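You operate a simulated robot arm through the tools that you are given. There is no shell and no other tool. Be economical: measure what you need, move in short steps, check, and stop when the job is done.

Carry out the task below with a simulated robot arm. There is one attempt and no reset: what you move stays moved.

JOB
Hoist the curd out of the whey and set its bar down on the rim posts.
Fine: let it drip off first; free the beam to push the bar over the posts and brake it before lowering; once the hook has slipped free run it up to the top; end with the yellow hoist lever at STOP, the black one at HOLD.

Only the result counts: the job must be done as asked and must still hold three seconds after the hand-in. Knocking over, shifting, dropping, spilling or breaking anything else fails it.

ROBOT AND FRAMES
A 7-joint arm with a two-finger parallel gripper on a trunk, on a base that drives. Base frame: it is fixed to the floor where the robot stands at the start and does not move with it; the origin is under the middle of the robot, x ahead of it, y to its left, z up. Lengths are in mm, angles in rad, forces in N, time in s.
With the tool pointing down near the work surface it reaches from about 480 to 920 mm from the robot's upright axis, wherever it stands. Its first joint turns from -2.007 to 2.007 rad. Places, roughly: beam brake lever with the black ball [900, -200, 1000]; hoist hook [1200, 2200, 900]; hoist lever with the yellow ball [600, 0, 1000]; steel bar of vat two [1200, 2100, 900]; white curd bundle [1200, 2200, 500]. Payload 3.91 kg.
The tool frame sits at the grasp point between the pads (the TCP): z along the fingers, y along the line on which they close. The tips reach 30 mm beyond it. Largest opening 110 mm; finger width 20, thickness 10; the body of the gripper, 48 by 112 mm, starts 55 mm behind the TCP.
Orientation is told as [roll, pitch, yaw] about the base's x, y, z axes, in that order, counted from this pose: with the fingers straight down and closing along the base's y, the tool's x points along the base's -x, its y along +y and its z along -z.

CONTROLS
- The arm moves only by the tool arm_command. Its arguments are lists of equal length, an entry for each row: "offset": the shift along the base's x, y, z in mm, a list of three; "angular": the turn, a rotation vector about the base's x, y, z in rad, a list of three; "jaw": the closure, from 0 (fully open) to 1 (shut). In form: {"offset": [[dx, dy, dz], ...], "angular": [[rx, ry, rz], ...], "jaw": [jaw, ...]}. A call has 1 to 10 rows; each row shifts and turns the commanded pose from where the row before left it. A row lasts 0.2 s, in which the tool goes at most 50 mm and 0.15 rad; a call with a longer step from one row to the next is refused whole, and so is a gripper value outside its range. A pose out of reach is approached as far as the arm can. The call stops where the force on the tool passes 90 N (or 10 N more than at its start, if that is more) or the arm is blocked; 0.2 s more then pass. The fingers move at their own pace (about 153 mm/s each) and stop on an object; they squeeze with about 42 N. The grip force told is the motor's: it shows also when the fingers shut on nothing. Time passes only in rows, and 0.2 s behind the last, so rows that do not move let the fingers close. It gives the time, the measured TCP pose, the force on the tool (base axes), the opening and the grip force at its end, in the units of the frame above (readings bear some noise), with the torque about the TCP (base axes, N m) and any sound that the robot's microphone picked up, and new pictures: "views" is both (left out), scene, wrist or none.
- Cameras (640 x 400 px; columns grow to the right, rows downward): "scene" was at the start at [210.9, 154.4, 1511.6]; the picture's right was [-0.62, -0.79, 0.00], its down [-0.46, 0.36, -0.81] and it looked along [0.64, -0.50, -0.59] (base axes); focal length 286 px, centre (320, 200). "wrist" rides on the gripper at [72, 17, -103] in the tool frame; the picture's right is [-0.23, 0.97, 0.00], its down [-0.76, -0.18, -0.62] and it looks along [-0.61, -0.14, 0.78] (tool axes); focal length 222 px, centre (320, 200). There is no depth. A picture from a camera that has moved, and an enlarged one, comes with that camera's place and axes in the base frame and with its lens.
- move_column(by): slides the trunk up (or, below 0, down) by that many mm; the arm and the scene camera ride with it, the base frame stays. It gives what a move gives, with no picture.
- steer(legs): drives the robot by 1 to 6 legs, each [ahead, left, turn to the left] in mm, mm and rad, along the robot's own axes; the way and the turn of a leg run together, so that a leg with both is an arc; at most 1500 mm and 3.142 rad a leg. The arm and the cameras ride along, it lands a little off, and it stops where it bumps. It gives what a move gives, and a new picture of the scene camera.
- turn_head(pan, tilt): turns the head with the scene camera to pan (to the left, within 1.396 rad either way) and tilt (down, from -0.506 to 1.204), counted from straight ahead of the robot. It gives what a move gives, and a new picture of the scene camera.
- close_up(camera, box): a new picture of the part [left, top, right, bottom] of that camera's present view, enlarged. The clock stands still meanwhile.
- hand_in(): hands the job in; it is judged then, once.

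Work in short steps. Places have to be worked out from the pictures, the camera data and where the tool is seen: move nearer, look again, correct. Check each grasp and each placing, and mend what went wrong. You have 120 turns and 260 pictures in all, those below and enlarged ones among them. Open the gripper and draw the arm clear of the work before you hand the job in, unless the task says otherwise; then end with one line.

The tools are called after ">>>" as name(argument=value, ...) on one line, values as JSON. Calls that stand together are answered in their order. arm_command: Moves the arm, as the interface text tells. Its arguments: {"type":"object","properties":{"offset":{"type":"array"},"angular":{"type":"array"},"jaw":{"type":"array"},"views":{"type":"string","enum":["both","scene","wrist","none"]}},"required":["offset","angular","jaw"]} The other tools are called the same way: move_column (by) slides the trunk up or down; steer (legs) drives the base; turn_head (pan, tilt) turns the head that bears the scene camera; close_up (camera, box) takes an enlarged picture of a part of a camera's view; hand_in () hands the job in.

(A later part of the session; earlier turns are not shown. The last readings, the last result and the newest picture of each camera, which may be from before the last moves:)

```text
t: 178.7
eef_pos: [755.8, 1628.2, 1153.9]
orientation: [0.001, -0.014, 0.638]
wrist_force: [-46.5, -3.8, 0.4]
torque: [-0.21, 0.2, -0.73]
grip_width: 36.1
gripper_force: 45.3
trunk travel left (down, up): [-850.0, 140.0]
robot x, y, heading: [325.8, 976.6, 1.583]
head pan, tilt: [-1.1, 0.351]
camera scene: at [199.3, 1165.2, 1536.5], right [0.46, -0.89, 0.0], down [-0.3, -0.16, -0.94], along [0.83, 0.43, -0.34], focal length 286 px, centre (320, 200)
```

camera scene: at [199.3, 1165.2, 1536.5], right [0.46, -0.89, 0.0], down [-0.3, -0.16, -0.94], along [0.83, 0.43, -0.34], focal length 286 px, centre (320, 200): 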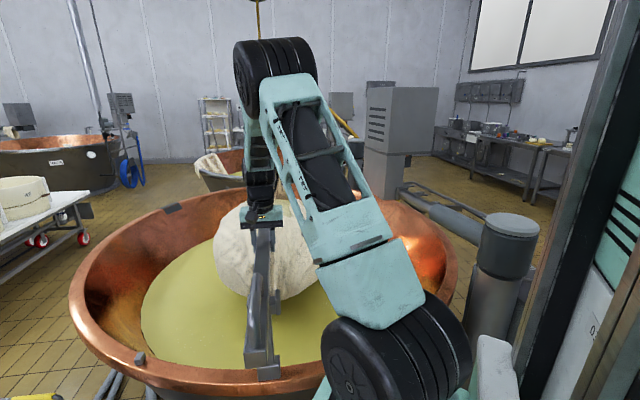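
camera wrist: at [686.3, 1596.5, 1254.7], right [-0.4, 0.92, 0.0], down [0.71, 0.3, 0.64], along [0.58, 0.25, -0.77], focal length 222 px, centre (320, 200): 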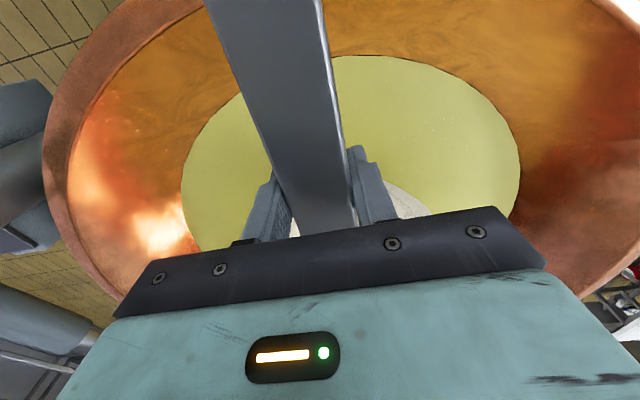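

Prongs now straddle the bar in view; I judge ~8 mm still missing. I move that and check both posts.

>>> arm_command(offset=[[2.35, -3.24, 0], [2.35, -3.24, 0], [0, 0, 0], [0, 0, 0]], angular=[[0, 0, 0], [0, 0, 0], [0, 0, 0], [0, 0, 0]], jaw=[0.9, 0.9, 0.9, 0.9], views="none")

>>> turn_head(pan=-0.75, tilt=0.35)

>>> close_up(camera="scene", box=[310, 210, 410, 350])

>>> close_up(camera="scene", box=[310, 110, 450, 210])

```text
t: 179.7
eef_pos: [756.5, 1628.1, 1152.6]
orientation: [0.008, -0.018, 0.644]
wrist_force: [-52.2, 24.7, 3.1]
torque: [-1.09, -0.06, -0.71]
grip_width: 35.9
gripper_force: 45.4
trunk travel left (down, up): [-850.0, 140.0]
robot x, y, heading: [326.4, 979.5, 1.581]
head pan, tilt: [-1.1, 0.351]
```

```text
t: 180.5
eef_pos: [755.5, 1626.8, 1152.9]
orientation: [0.007, -0.018, 0.643]
wrist_force: [-50.7, 27.0, 7.2]
torque: [-0.95, -0.02, -0.74]
grip_width: 36.2
gripper_force: 44.7
trunk travel left (down, up): [-850.0, 140.0]
robot x, y, heading: [326.2, 979.9, 1.58]
head pan, tilt: [-0.75, 0.351]
camera scene: at [179.3, 1192.5, 1536.3], right [0.74, -0.68, 0.0], down [-0.23, -0.25, -0.94], along [0.64, 0.69, -0.34], focal length 286 px, centre (320, 200)
```

scene: 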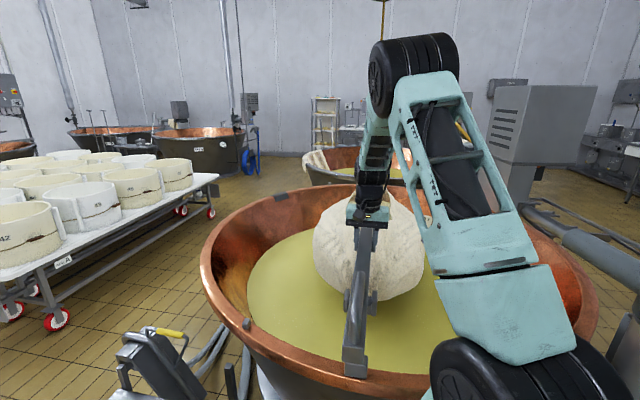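

```text
2.86 times, centred on (360, 280) of scene
camera zoom: at [179.3, 1192.5, 1536.3], right [0.74, -0.68, 0.0], down [-0.23, -0.25, -0.94], along [0.64, 0.69, -0.34], focal length 818 px, centre (206, -29)
```

zoom: 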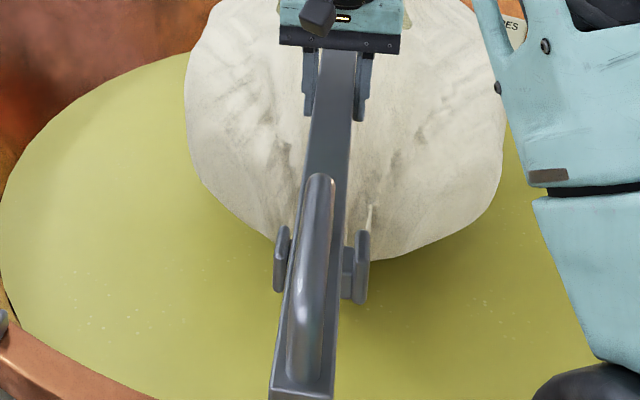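

```text
4.00 times, centred on (380, 160) of scene
camera zoom: at [179.3, 1192.5, 1536.3], right [0.74, -0.68, 0.0], down [-0.23, -0.25, -0.94], along [0.64, 0.69, -0.34], focal length 1146 px, centre (80, 360)
```

zoom: 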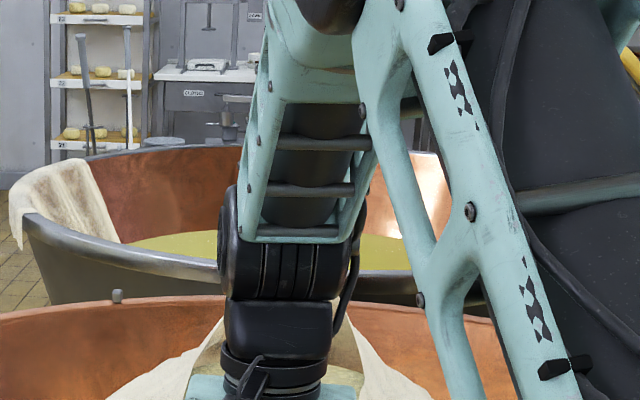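

The last move only loaded it (friction again; x-direction pushes best). I nudge along +x about 12 mm, which shifts the bar ~9 mm across.

>>> arm_command(offset=[[2, -0.4, 0], [2, -0.4, 0], [2, -0.4, 0], [2, -0.4, 0], [1, -0.2, 0], [0, 0, 0]], angular=[[0, 0, 0], [0, 0, 0], [0, 0, 0], [0, 0, 0], [0, 0, 0], [0, 0, 0]], jaw=[0.9, 0.9, 0.9, 0.9, 0.9, 0.9], views="none")

>>> close_up(camera="scene", box=[310, 210, 410, 350])

```text
t: 181.9
eef_pos: [762.1, 1628.9, 1152.3]
orientation: [0.01, -0.02, 0.647]
wrist_force: [-55.6, 36.4, -0.9]
torque: [-0.11, -0.79, -0.17]
grip_width: 42.7
gripper_force: 31.6
trunk travel left (down, up): [-850.0, 140.0]
robot x, y, heading: [326.1, 977.3, 1.577]
head pan, tilt: [-0.75, 0.351]
```

```text
2.86 times, centred on (360, 280) of scene
camera zoom: at [179.1, 1193.6, 1536.0], right [0.74, -0.68, 0.0], down [-0.23, -0.25, -0.94], along [0.64, 0.69, -0.34], focal length 818 px, centre (206, -29)
```

zoom: 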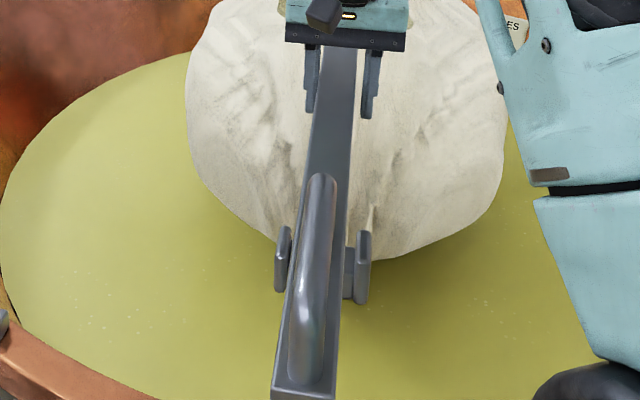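

It's now blocked and a finger gives way – probably a stop near the right place. I release, lift clear and look at both posts without the arm in the way.

>>> arm_command(offset=[[-3, 2, 0], [0, 0, 0], [0, 0, 0], [0, 0, 45], [0, 0, 45], [0, 0, 30], [30, -40, 0], [30, -40, 0], [30, -40, 0], [30, -40, 0]], angular=[[0, 0, 0], [0, 0, 0], [0, 0, 0], [0, 0, 0], [0, 0, 0], [0, 0, 0], [0, 0, 0.1], [0, 0, 0.1], [0, 0, 0.1], [0, 0, 0.1]], jaw=[0.9, 0, 0, 0, 0, 0, 0, 0, 0, 0], views="none")

>>> arm_command(offset=[[30, -40, 0], [30, -40, 0], [30, -40, 0], [30, -40, 0]], angular=[[0, 0, 0.1], [0, 0, 0.1], [0, 0, 0.1], [0, 0, 0.1]], jaw=[0, 0, 0, 0], views="scene")

>>> close_up(camera="scene", box=[310, 110, 450, 210])

>>> close_up(camera="scene", box=[310, 210, 410, 350])

```text
t: 184.1
eef_pos: [890.5, 1459.6, 1273.2]
orientation: [0.001, -0.021, 1.036]
wrist_force: [-0.3, 1.0, 0.8]
torque: [-0.02, -0.02, -0.02]
grip_width: 109.9
gripper_force: 0.0
trunk travel left (down, up): [-850.0, 140.0]
robot x, y, heading: [331.2, 981.7, 1.577]
head pan, tilt: [-0.75, 0.351]
```

```text
t: 185.1
eef_pos: [1012.8, 1299.6, 1273.3]
orientation: [-0.002, -0.022, 1.433]
wrist_force: [-0.4, 0.0, 0.5]
torque: [-0.04, -0.02, -0.04]
grip_width: 110.1
gripper_force: 0.0
trunk travel left (down, up): [-850.0, 140.0]
robot x, y, heading: [329.8, 979.3, 1.582]
head pan, tilt: [-0.75, 0.351]
camera scene: at [182.1, 1191.4, 1536.7], right [0.74, -0.68, 0.0], down [-0.23, -0.25, -0.94], along [0.63, 0.69, -0.34], focal length 286 px, centre (320, 200)
```

scene: 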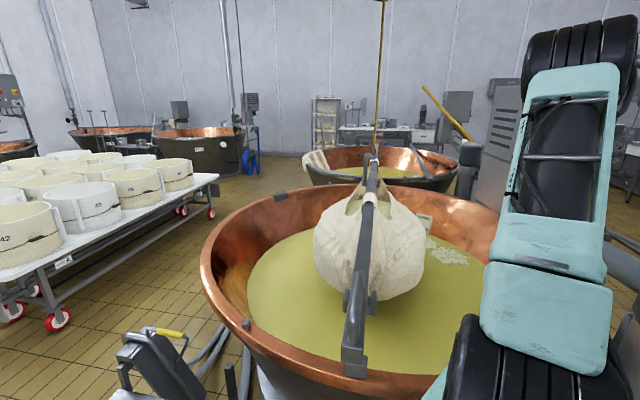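

```text
4.00 times, centred on (380, 160) of scene
camera zoom: at [182.1, 1191.4, 1536.7], right [0.74, -0.68, 0.0], down [-0.23, -0.25, -0.94], along [0.63, 0.69, -0.34], focal length 1146 px, centre (80, 360)
```

zoom: 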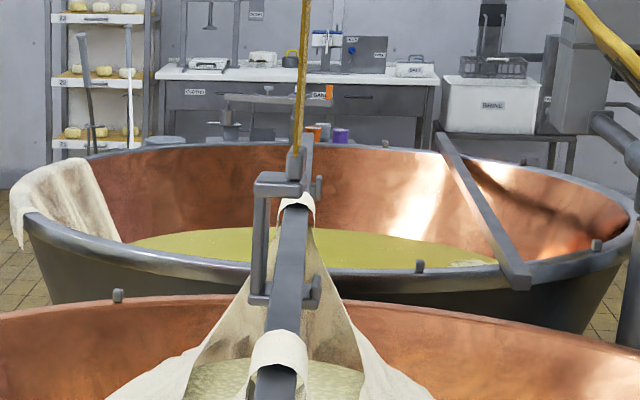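

```text
2.86 times, centred on (360, 280) of scene
camera zoom: at [182.1, 1191.4, 1536.7], right [0.74, -0.68, 0.0], down [-0.23, -0.25, -0.94], along [0.63, 0.69, -0.34], focal length 818 px, centre (206, -29)
```

zoom: 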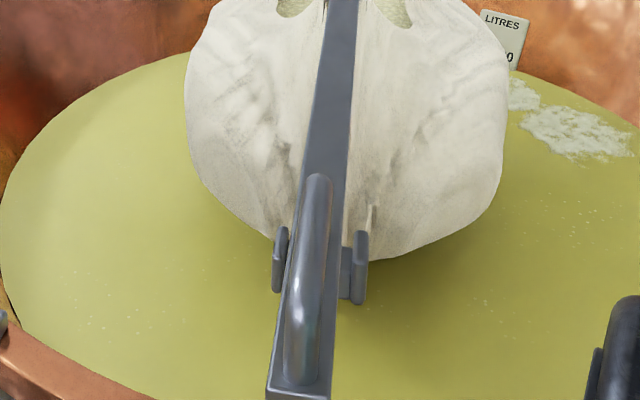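

Camera happens to lie in the posts' plane: bar and both saddles line up within ~3 mm, so the bar is over the posts. Now I back away, stow the arm, and return to brake the beam.

>>> steer(legs=[[-280, 0, 0]])

>>> arm_command(offset=[[-43, 16, -3], [-43, 16, -3], [-43, 16, -3], [-43, 16, -3], [-43, 16, -3], [-43, 16, -3], [-43, 16, -3], [-43, 16, -3], [-43, 16, -3], [-43, 16, -3]], angular=[[0, 0, 0.015], [0, 0, 0.015], [0, 0, 0.015], [0, 0, 0.015], [0, 0, 0.015], [0, 0, 0.015], [0, 0, 0.015], [0, 0, 0.015], [0, 0, 0.015], [0, 0, 0.015]], jaw=[0, 0, 0, 0, 0, 0, 0, 0, 0, 0], views="none")

>>> steer(legs=[[0, 312, 0], [0, 0, -1.58], [0, -700, 0]])

```text
t: 187.0
eef_pos: [1013.9, 1017.2, 1272.7]
orientation: [0.001, -0.021, 1.432]
wrist_force: [0.3, -0.6, -0.4]
torque: [0.0, 0.01, 0.0]
grip_width: 110.0
gripper_force: 0.0
trunk travel left (down, up): [-850.0, 140.0]
robot x, y, heading: [325.6, 694.7, 1.584]
head pan, tilt: [-0.75, 0.351]
camera scene: at [185.0, 908.8, 1536.8], right [0.74, -0.68, 0.0], down [-0.23, -0.25, -0.94], along [0.63, 0.69, -0.34], focal length 286 px, centre (320, 200)
```

scene: 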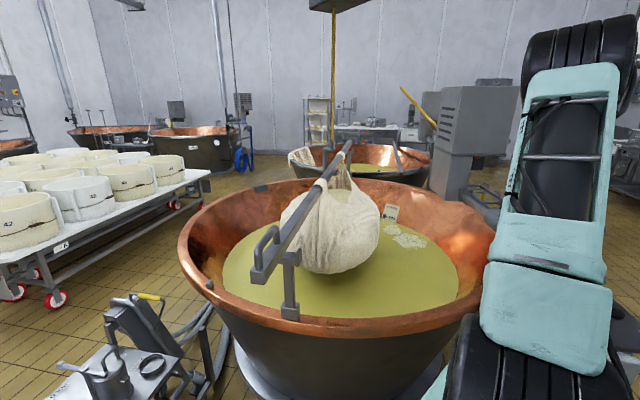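

```text
t: 189.2
eef_pos: [583.9, 1178.0, 1242.9]
orientation: [0.001, -0.021, 1.582]
wrist_force: [0.7, -0.1, -0.6]
torque: [0.01, 0.02, 0.02]
grip_width: 109.9
gripper_force: 0.1
trunk travel left (down, up): [-850.0, 140.0]
robot x, y, heading: [330.8, 693.7, 1.583]
head pan, tilt: [-0.75, 0.351]
```

```text
t: 198.6
eef_pos: [509.5, -257.2, 1243.9]
orientation: [0.0, -0.021, 0.015]
wrist_force: [0.1, -0.3, -0.1]
torque: [0.02, 0.0, 0.02]
grip_width: 110.2
gripper_force: 0.0
trunk travel left (down, up): [-850.0, 140.0]
robot x, y, heading: [25.2, -4.4, 0.012]
head pan, tilt: [-0.75, 0.351]
camera scene: at [234.8, 144.4, 1536.8], right [-0.67, -0.74, 0.0], down [-0.25, 0.23, -0.94], along [0.69, -0.63, -0.34], focal length 286 px, centre (320, 200)
```

scene: 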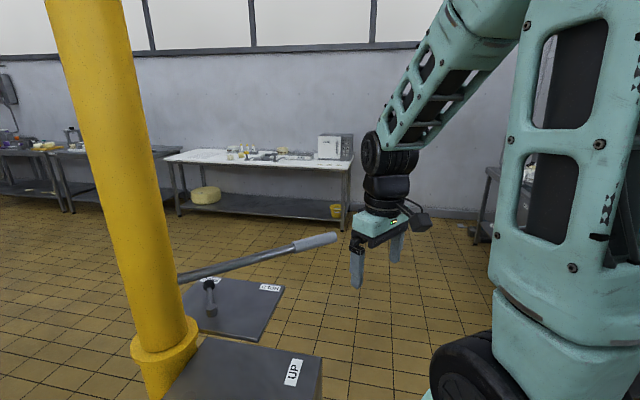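

Now to the stand beside the hoist box that reaches both levers.

>>> steer(legs=[[0, -516, 0], [262, 0, 0]])

>>> turn_head(pan=0.25, tilt=0.65)

```text
t: 203.1
eef_pos: [776.7, -770.5, 1244.4]
orientation: [0.0, -0.022, 0.016]
wrist_force: [0.0, 0.2, 0.1]
torque: [0.02, -0.01, -0.02]
grip_width: 110.1
gripper_force: 0.1
trunk travel left (down, up): [-850.0, 140.0]
robot x, y, heading: [294.9, -513.7, 0.013]
head pan, tilt: [-0.75, 0.351]
camera scene: at [503.7, -368.6, 1536.8], right [-0.67, -0.74, 0.0], down [-0.25, 0.23, -0.94], along [0.69, -0.63, -0.34], focal length 286 px, centre (320, 200)
```

scene: 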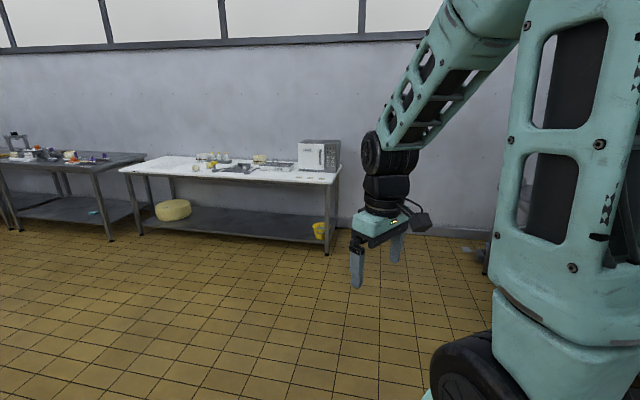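

```text
t: 204.3
eef_pos: [777.8, -770.5, 1242.9]
orientation: [-0.002, -0.023, 0.018]
wrist_force: [-0.4, -0.6, -0.1]
torque: [-0.02, 0.0, 0.0]
grip_width: 109.9
gripper_force: 0.0
trunk travel left (down, up): [-850.0, 140.0]
robot x, y, heading: [295.0, -514.7, 0.011]
head pan, tilt: [0.25, 0.649]
camera scene: at [518.9, -283.5, 1509.8], right [0.26, -0.97, 0.0], down [-0.58, -0.16, -0.8], along [0.77, 0.21, -0.6], focal length 286 px, centre (320, 200)
```

scene: 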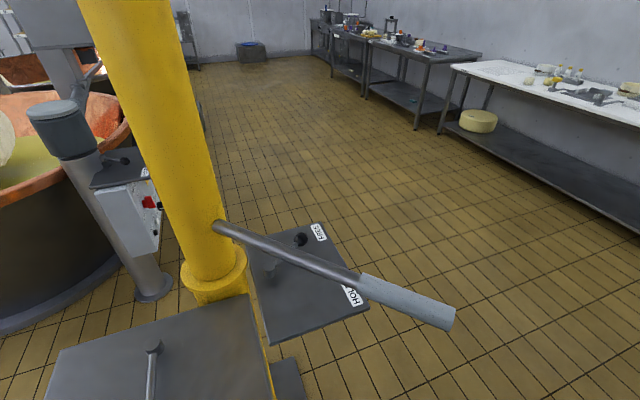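

Rod now ≈ [783,-408]→[865,25]. I bring the shut fingers over the far (+y) side of the brake lever, with a slight lean toward +x.

>>> arm_command(offset=[[14, 44, 0], [14, 44, 0], [14, 44, 0], [14, 44, 0], [14, 44, 0], [14, 44, 0], [14, 44, 0], [14, 44, 0], [14, 44, 0], [14, 44, 0]], angular=[[0, 0.022, 0], [0, 0.022, 0], [0, 0.022, 0], [0, 0.022, 0], [0, 0.022, 0], [0, 0.022, 0], [0, 0.022, 0], [0, 0.022, 0], [0, 0.022, 0], [0, 0.022, 0]], jaw=[1, 1, 1, 1, 1, 1, 1, 1, 1, 1], views="none")

>>> arm_command(offset=[[14, 44, 0], [14, 44, 0], [14, 44, 0], [14, 44, 0], [14, 44, 0], [9, 40, 0], [0, 0, 0]], angular=[[0, 0, 0], [0, 0, 0], [0, 0, 0], [0, 0, 0], [0, 0, 0], [0, 0, 0], [0, 0, 0]], jaw=[1, 1, 1, 1, 1, 1, 1])

```text
t: 206.5
eef_pos: [918.2, -329.1, 1243.8]
orientation: [0.002, 0.199, 0.014]
wrist_force: [0.3, -1.1, 0.5]
torque: [0.06, -0.02, 0.02]
grip_width: 0.0
gripper_force: 37.5
trunk travel left (down, up): [-850.0, 140.0]
robot x, y, heading: [292.3, -513.8, 0.012]
head pan, tilt: [0.25, 0.649]
```

```text
t: 208.1
eef_pos: [957.7, -116.2, 1232.0]
orientation: [0.001, 0.199, 0.015]
wrist_force: [0.0, -0.2, 0.0]
torque: [-0.04, -0.01, 0.01]
grip_width: 0.0
gripper_force: 38.0
out of reach, approached as far as the arm can: row 5, 6
trunk travel left (down, up): [-850.0, 140.0]
robot x, y, heading: [293.3, -519.0, 0.015]
head pan, tilt: [0.25, 0.649]
camera scene: at [518.9, -283.5, 1509.7], right [0.26, -0.97, 0.0], down [-0.58, -0.16, -0.8], along [0.77, 0.21, -0.6], focal length 286 px, centre (320, 200)
camera wrist: at [907.1, -100.6, 1347.5], right [0.21, 0.98, -0.04], down [0.87, -0.17, 0.46], along [0.44, -0.13, -0.89], focal length 222 px, centre (320, 200)
```

scene: 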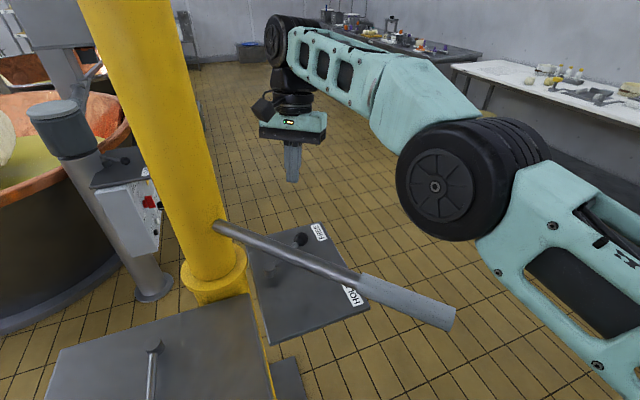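
wrist: 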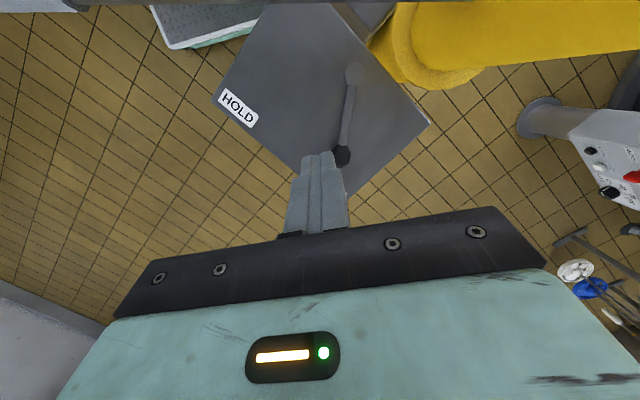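

Reach is too tight from this side; the +x side stand worked before, so I retreat and drive round there again.

>>> arm_command(offset=[[-14, -44, 0], [-14, -44, 0], [-14, -44, 0], [-14, -44, 0], [-14, -44, 0], [-14, -44, 0], [-14, -44, 0], [-14, -44, 0], [-14, -44, 0], [-14, -44, 0]], angular=[[0, -0.02, 0], [0, -0.02, 0], [0, -0.02, 0], [0, -0.02, 0], [0, -0.02, 0], [0, -0.02, 0], [0, -0.02, 0], [0, -0.02, 0], [0, -0.02, 0], [0, -0.02, 0]], jaw=[1, 1, 1, 1, 1, 1, 1, 1, 1, 1], views="none")

>>> arm_command(offset=[[-14, -44, 0], [-14, -44, 0], [-14, -44, 0], [-10, -40, 3]], angular=[[0, 0, 0], [0, 0, 0], [0, 0, 0], [0, 0, 0]], jaw=[1, 1, 1, 1], views="none")

>>> steer(legs=[[0, -445, 0], [1355, 0, 0], [0, 0, 3.12], [0, -545, 0]])

>>> turn_head(pan=-0.25, tilt=0.6)

```text
t: 210.3
eef_pos: [815.5, -554.1, 1232.8]
orientation: [-0.001, -0.002, 0.016]
wrist_force: [0.2, 0.1, 0.1]
torque: [-0.02, 0.02, 0.0]
grip_width: 0.0
gripper_force: 38.0
trunk travel left (down, up): [-850.0, 140.0]
robot x, y, heading: [293.3, -515.9, 0.015]
head pan, tilt: [0.25, 0.649]
```

```text
t: 211.3
eef_pos: [763.9, -729.7, 1234.3]
orientation: [0.0, -0.002, 0.017]
wrist_force: [0.1, 0.6, -0.4]
torque: [-0.03, 0.03, 0.0]
grip_width: 0.0
gripper_force: 38.4
trunk travel left (down, up): [-850.0, 140.0]
robot x, y, heading: [297.6, -516.3, 0.015]
head pan, tilt: [0.25, 0.649]
```

```text
t: 230.5
eef_pos: [1187.5, -171.4, 1235.7]
orientation: [-0.001, -0.002, -3.136]
wrist_force: [-0.2, 0.6, 0.5]
torque: [0.0, -0.01, 0.02]
grip_width: 0.0
gripper_force: 37.6
trunk travel left (down, up): [-850.0, 140.0]
robot x, y, heading: [1654.8, -390.1, -3.139]
head pan, tilt: [0.25, 0.649]
camera scene: at [1429.1, -611.9, 1509.7], right [-0.25, 0.97, 0.0], down [0.59, 0.15, -0.8], along [-0.77, -0.2, -0.6], focal length 286 px, centre (320, 200)
```

scene: 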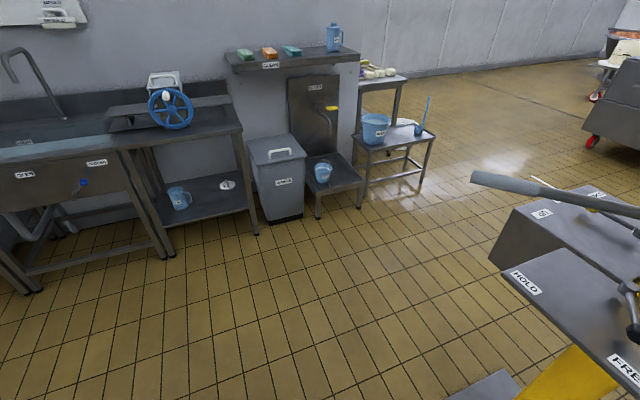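

```text
t: 231.4
eef_pos: [1187.9, -170.7, 1234.6]
orientation: [0.0, -0.002, -3.136]
wrist_force: [-0.6, 0.2, 0.1]
torque: [-0.04, 0.05, 0.01]
grip_width: 0.0
gripper_force: 37.9
trunk travel left (down, up): [-850.0, 140.0]
robot x, y, heading: [1657.1, -390.7, -3.141]
head pan, tilt: [-0.25, 0.6]
camera scene: at [1427.5, -568.7, 1514.0], right [0.24, 0.97, 0.0], down [0.55, -0.14, -0.82], along [-0.8, 0.2, -0.57], focal length 286 px, centre (320, 200)
```

scene: 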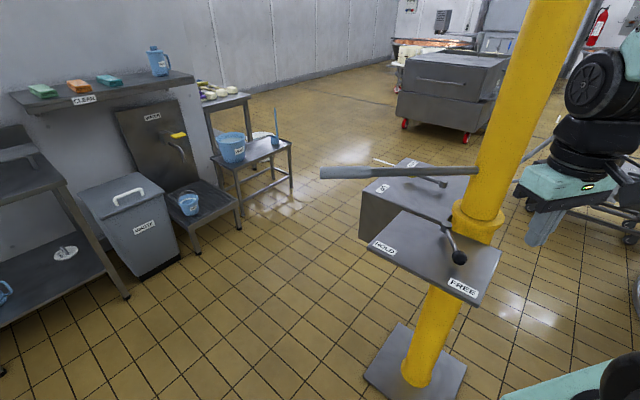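

Good view. I go above the +y side of the stem and descend.

>>> arm_command(offset=[[-38.4, 20, 0], [-38.4, 20, 0], [-38.4, 20, 0], [-38.4, 20, 0], [-37.4, 20, 0], [0, 0, -46], [0, 0, -46], [0, 0, -46], [0, 0, -46], [0, 0, 0]], angular=[[0, 0, 0], [0, 0, 0], [0, 0, 0], [0, 0, 0], [0, 0, 0], [0, 0, 0], [0, 0, 0], [0, 0, 0], [0, 0, 0], [0, 0, 0]], jaw=[1, 1, 1, 1, 1, 1, 1, 1, 1, 1])

```text
t: 233.6
eef_pos: [997.0, -71.2, 1051.8]
orientation: [0.0, -0.002, -3.138]
wrist_force: [0.2, 0.0, -0.4]
torque: [-0.02, -0.01, -0.01]
grip_width: 0.2
gripper_force: 38.1
trunk travel left (down, up): [-850.0, 140.0]
robot x, y, heading: [1655.5, -389.2, -3.138]
head pan, tilt: [-0.25, 0.6]
camera scene: at [1427.4, -568.5, 1514.0], right [0.25, 0.97, 0.0], down [0.55, -0.14, -0.83], along [-0.8, 0.2, -0.57], focal length 286 px, centre (320, 200)
camera wrist: at [1070.1, -87.6, 1153.7], right [-0.22, -0.98, 0.0], down [-0.76, 0.17, 0.62], along [-0.61, 0.14, -0.78], focal length 222 px, centre (320, 200)
```

scene: 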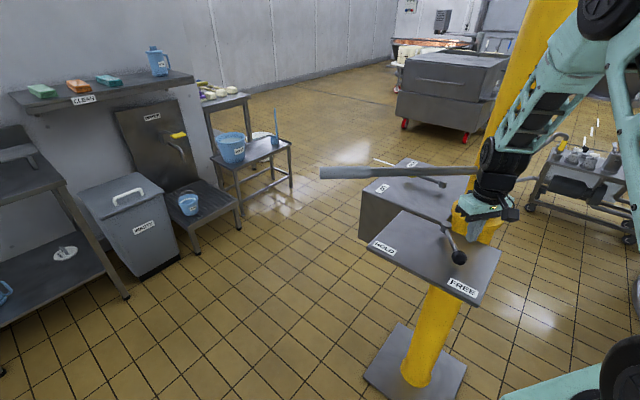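
wrist: 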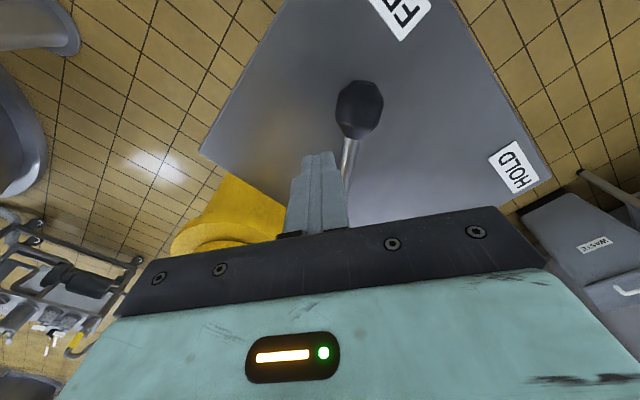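

Fingers are on the +y side of the stem with clearance. Descend 56 mm and sweep the lever to HOLD.

>>> arm_command(offset=[[0, 0, -40], [0, 0, -16]], angular=[[0, 0, 0], [0, 0, 0]], jaw=[1, 1], views="none")

>>> arm_command(offset=[[-4, -10, 0], [-3, -11.6, 0], [-4, -11.2, 0], [-5.6, -10.4, 0], [-7, -9.7, 0], [-8.3, -8.7, 0], [-9.3, -7.6, 0], [-10.1, -6.1, 0], [-10.9, -4.9, 0], [-11.3, -3.4, 0]], angular=[[0, 0, 0], [0, 0, 0], [0, 0, 0], [0, 0, 0], [0, 0, 0], [0, 0, 0], [0, 0, 0], [0, 0, 0], [0, 0, 0], [0, 0, 0]], jaw=[1, 1, 1, 1, 1, 1, 1, 1, 1, 1])

```text
t: 234.2
eef_pos: [997.0, -72.2, 994.1]
orientation: [0.0, 0.0, -3.138]
wrist_force: [-0.9, -0.8, 0.2]
torque: [-0.03, 0.02, 0.06]
grip_width: 0.0
gripper_force: 37.9
trunk travel left (down, up): [-850.0, 140.0]
robot x, y, heading: [1655.4, -390.8, -3.14]
head pan, tilt: [-0.25, 0.6]
```

```text
t: 236.4
eef_pos: [923.4, -154.7, 995.8]
orientation: [0.0, -0.001, -3.136]
wrist_force: [-0.2, 0.9, -0.2]
torque: [0.01, 0.02, -0.01]
grip_width: 0.0
gripper_force: 37.5
trunk travel left (down, up): [-850.0, 140.0]
robot x, y, heading: [1652.5, -392.2, -3.134]
head pan, tilt: [-0.25, 0.6]
camera scene: at [1427.6, -568.5, 1514.1], right [0.25, 0.97, 0.0], down [0.55, -0.14, -0.83], along [-0.8, 0.2, -0.56], focal length 286 px, centre (320, 200)
camera wrist: at [997.2, -170.9, 1098.2], right [-0.22, -0.98, 0.0], down [-0.76, 0.17, 0.62], along [-0.61, 0.14, -0.78], focal length 222 px, centre (320, 200)
```

scene: 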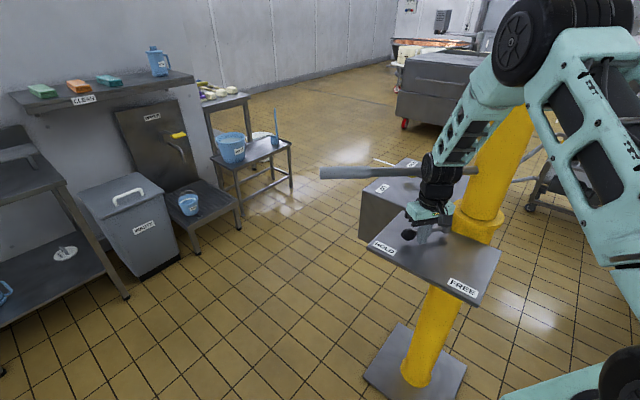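
wrist: 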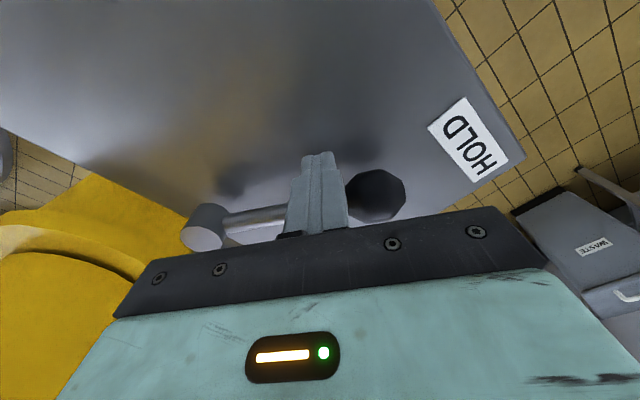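

Lever appears at HOLD (ball ≈ [907,-186]). I press a bit further to make sure it is home, then retreat.

>>> arm_command(offset=[[-4, 0, 0], [-3, 0, 0], [-3, 0, 0], [-2, 0, 0], [0, 0, 0]], angular=[[0, 0, 0], [0, 0, 0], [0, 0, 0], [0, 0, 0], [0, 0, 0]], jaw=[1, 1, 1, 1, 1], views="none")

>>> arm_command(offset=[[15, 0, 0], [0, 0, 48], [0, 0, 48], [0, 0, 48], [20, 0, 40], [40, 0, 30], [45, 0, 20], [45, 0, 0], [45, 0, 0], [45, 0, 0]], angular=[[0, 0, 0], [0, 0, 0], [0, 0, 0], [0, 0, 0], [0, 0, 0], [0, 0, 0], [0, 0, 0], [0, 0, 0], [0, 0, 0], [0, 0, 0]], jaw=[1, 1, 1, 1, 1, 1, 1, 1, 1, 1], views="none")

>>> close_up(camera="scene", box=[310, 150, 510, 310])

>>> turn_head(pan=-1.35, tilt=0.15)

```text
t: 237.6
eef_pos: [918.1, -154.4, 995.7]
orientation: [0.0, 0.01, -3.138]
wrist_force: [45.4, -1.3, 14.4]
torque: [0.37, -0.37, 0.04]
grip_width: 0.2
gripper_force: 37.8
trunk travel left (down, up): [-850.0, 140.0]
robot x, y, heading: [1656.4, -388.8, -3.142]
head pan, tilt: [-0.25, 0.6]
```

```text
t: 239.8
eef_pos: [1165.4, -155.1, 1230.3]
orientation: [0.0, -0.002, -3.138]
wrist_force: [0.4, 0.0, -0.2]
torque: [-0.01, -0.02, 0.02]
grip_width: 0.0
gripper_force: 37.8
trunk travel left (down, up): [-850.0, 140.0]
robot x, y, heading: [1653.7, -388.5, -3.141]
head pan, tilt: [-0.25, 0.6]
```

```text
2.50 times, centred on (410, 230) of scene
camera zoom: at [1426.9, -568.5, 1513.9], right [0.25, 0.97, 0.0], down [0.55, -0.14, -0.82], along [-0.8, 0.2, -0.57], focal length 716 px, centre (95, 125)
```

zoom: 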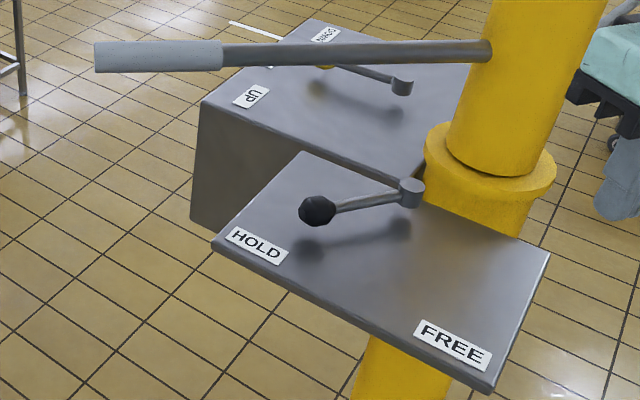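

```text
t: 241.1
eef_pos: [1165.0, -155.0, 1230.8]
orientation: [0.001, -0.002, -3.136]
wrist_force: [0.9, 0.8, -0.1]
torque: [0.02, 0.02, -0.02]
grip_width: 0.0
gripper_force: 37.1
trunk travel left (down, up): [-850.0, 140.0]
robot x, y, heading: [1652.2, -385.2, -3.139]
head pan, tilt: [-1.349, 0.15]
camera scene: at [1492.6, -499.9, 1555.5], right [0.97, 0.22, 0.0], down [0.03, -0.15, -0.99], along [-0.22, 0.96, -0.15], focal length 286 px, centre (320, 200)
```

scene: 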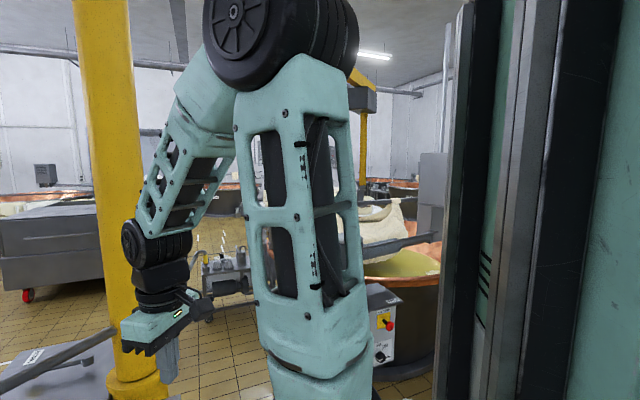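

Black lever is at HOLD. Now I drive back to the start place for the yellow lever, along the known lane.

>>> steer(legs=[[0, 581, 0], [0, 0, -3.141], [-1403, 0, 0], [0, 449, 0], [-245, 0, 0], [0, 519, 0]])

>>> turn_head(pan=-0.5, tilt=0.65)

```text
t: 264.8
eef_pos: [495.6, -217.6, 1231.0]
orientation: [0.001, -0.001, 0.01]
wrist_force: [-0.9, 0.2, 0.6]
torque: [0.01, 0.0, -0.02]
grip_width: 0.0
gripper_force: 37.6
trunk travel left (down, up): [-850.0, 140.0]
robot x, y, heading: [6.6, 15.6, 0.004]
head pan, tilt: [-1.349, 0.15]
camera scene: at [167.2, 132.6, 1555.5], right [-0.97, -0.23, 0.0], down [-0.03, 0.15, -0.99], along [0.22, -0.96, -0.15], focal length 286 px, centre (320, 200)
```

scene: 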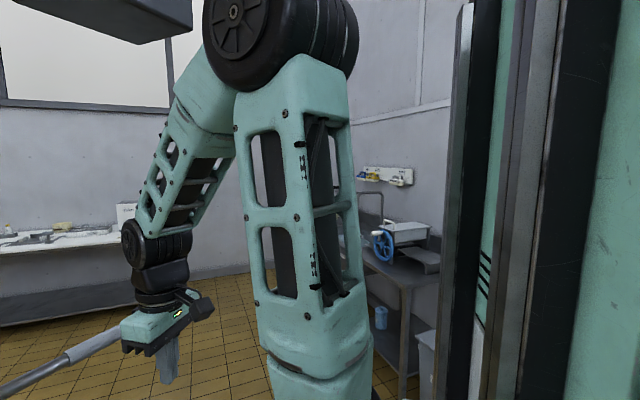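

```text
t: 266.0
eef_pos: [496.2, -216.6, 1230.6]
orientation: [0.0, 0.001, 0.01]
wrist_force: [1.0, -0.4, 0.2]
torque: [-0.03, 0.03, 0.01]
grip_width: 0.1
gripper_force: 37.7
trunk travel left (down, up): [-850.0, 140.0]
robot x, y, heading: [4.4, 12.6, 0.006]
head pan, tilt: [-0.499, 0.649]
camera scene: at [222.6, 181.9, 1509.8], right [-0.47, -0.88, 0.0], down [-0.53, 0.29, -0.8], along [0.7, -0.38, -0.6], focal length 286 px, centre (320, 200)
```

scene: 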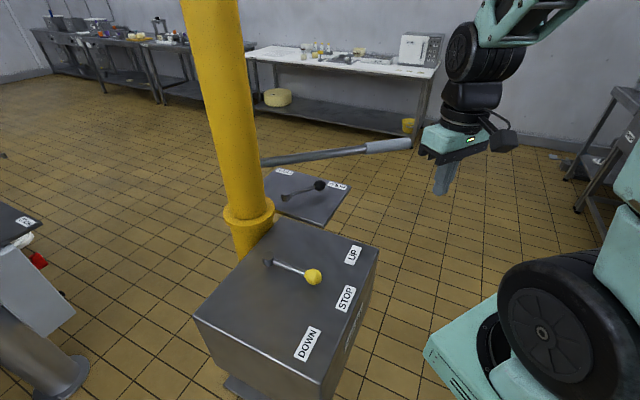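

The yellow lever is at STOP as before. I return to its ball, straddle and grip it.

>>> arm_command(offset=[[15.3, 36.7, -15], [15.3, 36.7, -15], [15.3, 36.7, -15], [15.3, 36.7, -15], [15.3, 36.7, -15], [15.3, 36.7, -15], [0, 0, -45], [0, 0, -45], [0, 0, 0]], angular=[[0, 0, 0.0975], [0, 0, 0.0975], [0, 0, 0.0975], [0, 0, 0.0975], [0, 0, 0.0975], [0, 0, 0.0975], [0, 0, 0], [0, 0, 0], [0, 0, 0]], jaw=[0, 0, 0, 0, 0, 0, 0, 0, 0], views="wrist")

>>> turn_head(pan=0.85, tilt=0.2)

>>> close_up(camera="scene", box=[140, 140, 420, 315])

```text
t: 268.0
eef_pos: [588.6, 2.8, 1048.5]
orientation: [-0.001, -0.003, 0.597]
wrist_force: [-1.0, -0.5, 0.0]
torque: [-0.02, 0.01, 0.02]
grip_width: 109.8
gripper_force: 0.0
trunk travel left (down, up): [-850.0, 140.0]
robot x, y, heading: [9.2, 13.7, 0.003]
head pan, tilt: [-0.499, 0.649]
camera wrist: at [519.7, -23.7, 1151.4], right [-0.36, 0.93, 0.0], down [0.73, 0.28, 0.62], along [0.58, 0.22, -0.78], focal length 222 px, centre (320, 200)
```

wrist: 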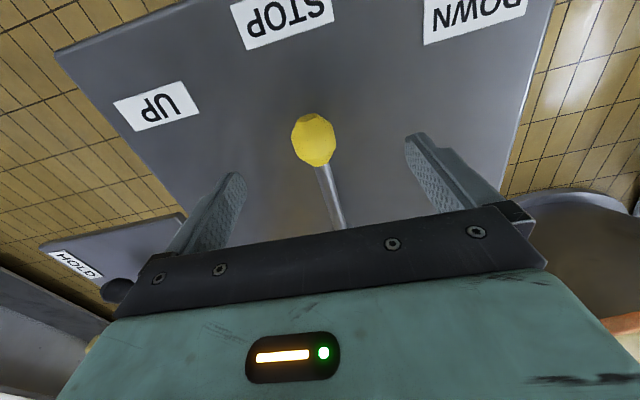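

```text
t: 269.5
eef_pos: [588.2, 2.4, 1049.7]
orientation: [0.002, -0.001, 0.597]
wrist_force: [-0.5, 0.4, 0.0]
torque: [0.02, 0.01, 0.02]
grip_width: 110.0
gripper_force: 0.1
trunk travel left (down, up): [-850.0, 140.0]
robot x, y, heading: [4.2, 13.0, 0.003]
head pan, tilt: [0.85, 0.201]
camera scene: at [207.2, 293.4, 1550.8], right [0.76, -0.66, 0.0], down [-0.13, -0.15, -0.98], along [0.64, 0.74, -0.2], focal length 286 px, centre (320, 200)
```

scene: 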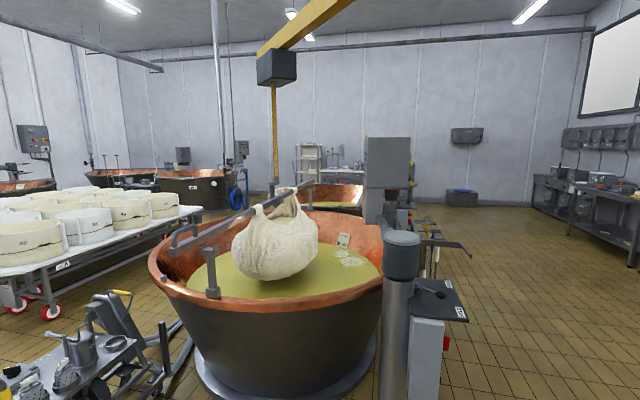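

```text
2.29 times, centred on (280, 228) of scene
camera zoom: at [207.2, 293.4, 1550.8], right [0.76, -0.66, 0.0], down [-0.13, -0.15, -0.98], along [0.64, 0.74, -0.2], focal length 655 px, centre (411, 137)
```

zoom: 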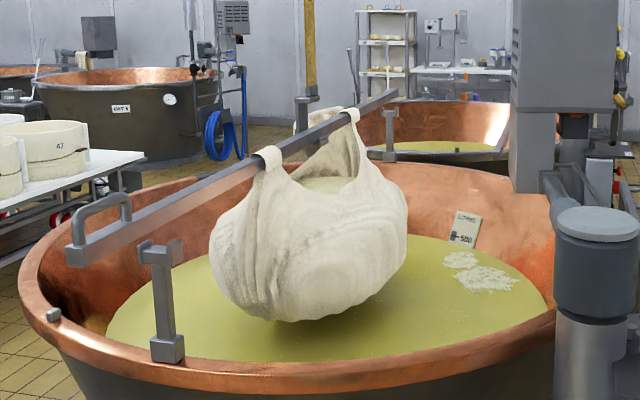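

Both saddles line up under the bar in this view too. I lower onto the yellow ball, grip, and swing it to DOWN.

>>> arm_command(offset=[[0, 0, -40], [0, 0, -9], [0, 0, 0], [0, 0, 0], [0, 0, 0]], angular=[[0, 0, 0], [0, 0, 0], [0, 0, 0], [0, 0, 0], [0, 0, 0]], jaw=[0, 0, 0.6, 0.85, 0.85], views="none")

>>> arm_command(offset=[[-7.8, 12.9, 0], [-6.2, 13.7, 0], [-4.3, 14.5, 0], [-2.4, 14.8, 0], [-0.4, 15.1, 0]], angular=[[0, 0, -0.13], [0, 0, -0.13], [0, 0, -0.13], [0, 0, -0.13], [0, 0, -0.13]], jaw=[0.85, 0.85, 0.85, 0.85, 0.85], views="wrist")

>>> close_up(camera="scene", box=[140, 140, 420, 315])

```text
t: 270.7
eef_pos: [588.2, 1.0, 1000.0]
orientation: [0.0, -0.002, 0.595]
wrist_force: [2.3, -6.1, 0.8]
torque: [-0.29, -0.03, -0.08]
grip_width: 31.9
gripper_force: 45.1
trunk travel left (down, up): [-850.0, 140.0]
robot x, y, heading: [3.5, 13.4, 0.009]
head pan, tilt: [0.85, 0.201]
```

```text
t: 271.9
eef_pos: [568.1, 66.8, 1000.4]
orientation: [-0.006, 0.0, -0.063]
wrist_force: [7.2, -36.1, -15.0]
torque: [-0.52, -0.58, 0.99]
grip_width: 32.2
gripper_force: 45.0
trunk travel left (down, up): [-850.0, 140.0]
robot x, y, heading: [7.2, 11.6, 0.008]
head pan, tilt: [0.85, 0.201]
camera wrist: at [497.0, 88.9, 1103.0], right [0.29, 0.96, 0.0], down [0.75, -0.22, 0.62], along [0.6, -0.18, -0.78], focal length 222 px, centre (320, 200)
```

wrist: 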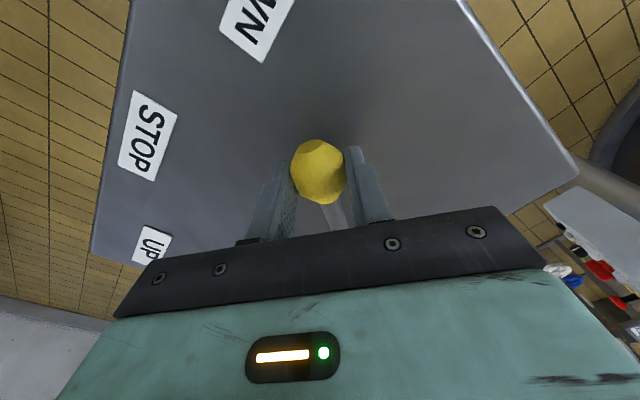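

```text
2.29 times, centred on (280, 228) of scene
camera zoom: at [208.4, 290.8, 1551.1], right [0.76, -0.66, 0.0], down [-0.13, -0.15, -0.98], along [0.64, 0.74, -0.2], focal length 655 px, centre (411, 137)
```

zoom: 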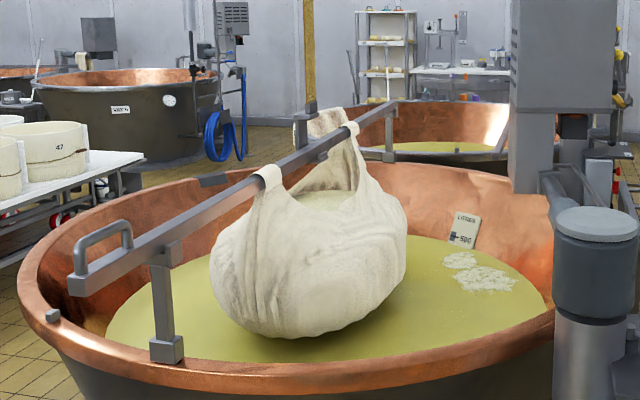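

It lowers onto the posts. I hold 1 s and look.

>>> arm_command(offset=[[0, 0, 0], [0, 0, 0], [0, 0, 0], [0, 0, 0]], angular=[[0, 0, 0], [0, 0, 0], [0, 0, 0], [0, 0, 0]], jaw=[0.85, 0.85, 0.85, 0.85], views="none")

>>> close_up(camera="scene", box=[140, 140, 420, 315])

```text
t: 272.9
eef_pos: [567.2, 66.6, 1000.3]
orientation: [-0.005, -0.001, -0.06]
wrist_force: [3.4, -52.5, -14.5]
torque: [-0.78, 0.3, 0.46]
grip_width: 32.3
gripper_force: 45.4
trunk travel left (down, up): [-850.0, 140.0]
robot x, y, heading: [1.6, 15.1, 0.009]
head pan, tilt: [0.85, 0.201]
```

```text
2.29 times, centred on (280, 228) of scene
camera zoom: at [207.9, 290.4, 1551.2], right [0.76, -0.65, 0.0], down [-0.13, -0.15, -0.98], along [0.64, 0.74, -0.2], focal length 655 px, centre (411, 137)
```

zoom: 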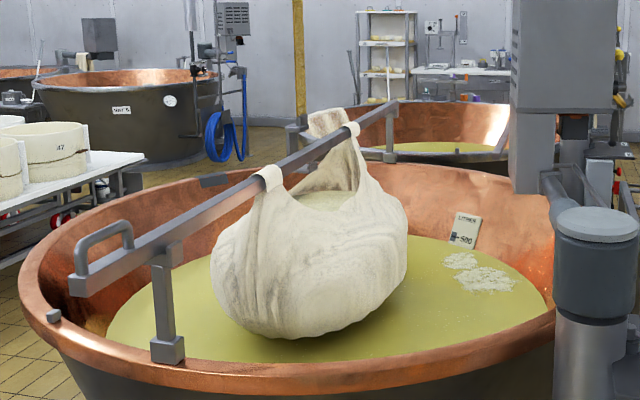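

Bar rests on the posts and the hook has already moved away to the side. I bring the lever back to STOP and inspect.

>>> arm_command(offset=[[0.4, -15.1, 0], [2.4, -14.8, 0], [4.3, -14.5, 0], [6.2, -13.7, 0], [7.8, -12.9, 0], [0, 0, 0]], angular=[[0, 0, 0.13], [0, 0, 0.13], [0, 0, 0.13], [0, 0, 0.13], [0, 0, 0.13], [0, 0, 0]], jaw=[0.85, 0.85, 0.85, 0.85, 0.85, 0.85], views="none")

>>> close_up(camera="scene", box=[230, 160, 350, 240])

>>> close_up(camera="scene", box=[160, 200, 260, 310])

```text
t: 274.3
eef_pos: [587.9, 1.1, 1001.6]
orientation: [0.0, 0.0, 0.598]
wrist_force: [-3.1, -3.0, -15.9]
torque: [-0.19, 0.15, 0.45]
grip_width: 31.5
gripper_force: 44.9
trunk travel left (down, up): [-850.0, 140.0]
robot x, y, heading: [6.2, 12.5, 0.009]
head pan, tilt: [0.85, 0.201]
```

```text
5.00 times, centred on (290, 200) of scene
camera zoom: at [207.7, 293.1, 1550.7], right [0.76, -0.65, 0.0], down [-0.13, -0.15, -0.98], along [0.64, 0.74, -0.2], focal length 1432 px, centre (470, 200)
```

zoom: 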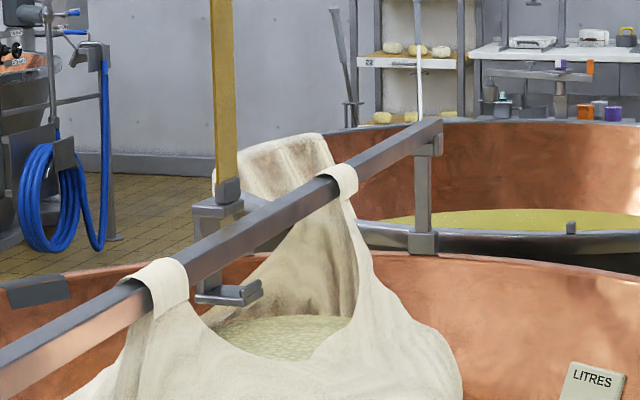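

```text
3.64 times, centred on (210, 255) of scene
camera zoom: at [207.7, 293.1, 1550.7], right [0.76, -0.65, 0.0], down [-0.13, -0.15, -0.98], along [0.64, 0.74, -0.2], focal length 1042 px, centre (720, 0)
```

zoom: 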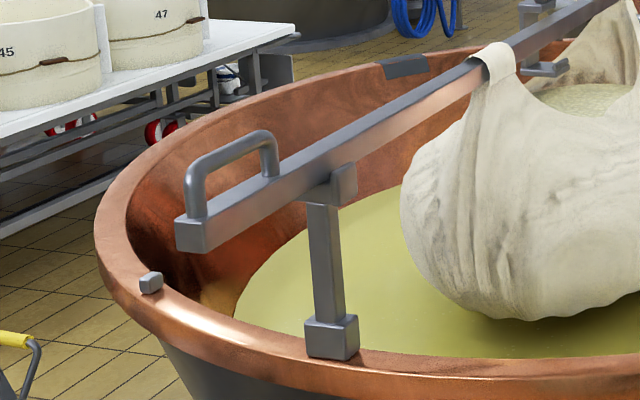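

The bar sits in both saddles, but the hook's lower arm is still under the bar, having slid partly aside. I lower further in short bursts until it slips clear.

>>> arm_command(offset=[[-7.8, 12.9, 0], [-6.2, 13.7, 0], [-4.3, 14.5, 0], [-2.4, 14.8, 0], [-0.4, 15.1, 0]], angular=[[0, 0, -0.13], [0, 0, -0.13], [0, 0, -0.13], [0, 0, -0.13], [0, 0, -0.13]], jaw=[0.85, 0.85, 0.85, 0.85, 0.85], views="none")

>>> close_up(camera="scene", box=[230, 160, 350, 240])

>>> arm_command(offset=[[0, 0, 0], [0, 0, 0]], angular=[[0, 0, 0], [0, 0, 0]], jaw=[0.85, 0.85], views="none")

>>> close_up(camera="scene", box=[230, 160, 350, 240])

```text
t: 275.5
eef_pos: [568.3, 67.1, 1002.3]
orientation: [-0.003, -0.003, -0.063]
wrist_force: [7.1, -39.6, 2.1]
torque: [-0.81, -0.46, 0.99]
grip_width: 32.2
gripper_force: 44.6
trunk travel left (down, up): [-850.0, 140.0]
robot x, y, heading: [3.8, 13.3, 0.008]
head pan, tilt: [0.85, 0.201]
```

```text
5.00 times, centred on (290, 200) of scene
camera zoom: at [207.8, 290.6, 1551.3], right [0.76, -0.66, 0.0], down [-0.13, -0.15, -0.98], along [0.64, 0.74, -0.2], focal length 1432 px, centre (470, 200)
```

zoom: 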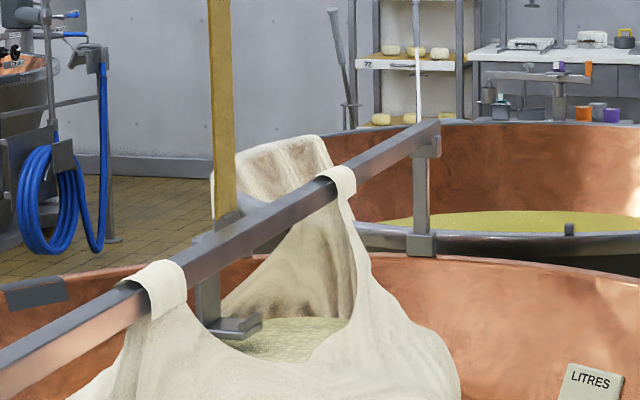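

```text
t: 276.1
eef_pos: [567.7, 65.5, 1002.5]
orientation: [-0.005, -0.004, -0.064]
wrist_force: [8.2, -51.2, 6.6]
torque: [-0.83, -0.04, 0.46]
grip_width: 32.2
gripper_force: 44.6
trunk travel left (down, up): [-850.0, 140.0]
robot x, y, heading: [4.9, 16.2, 0.01]
head pan, tilt: [0.85, 0.201]
```

```text
5.00 times, centred on (290, 200) of scene
camera zoom: at [207.5, 290.2, 1551.4], right [0.76, -0.65, 0.0], down [-0.13, -0.15, -0.98], along [0.64, 0.74, -0.2], focal length 1432 px, centre (470, 200)
```

zoom: 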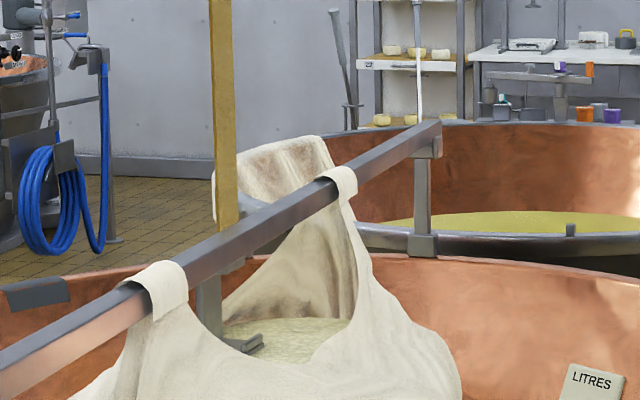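

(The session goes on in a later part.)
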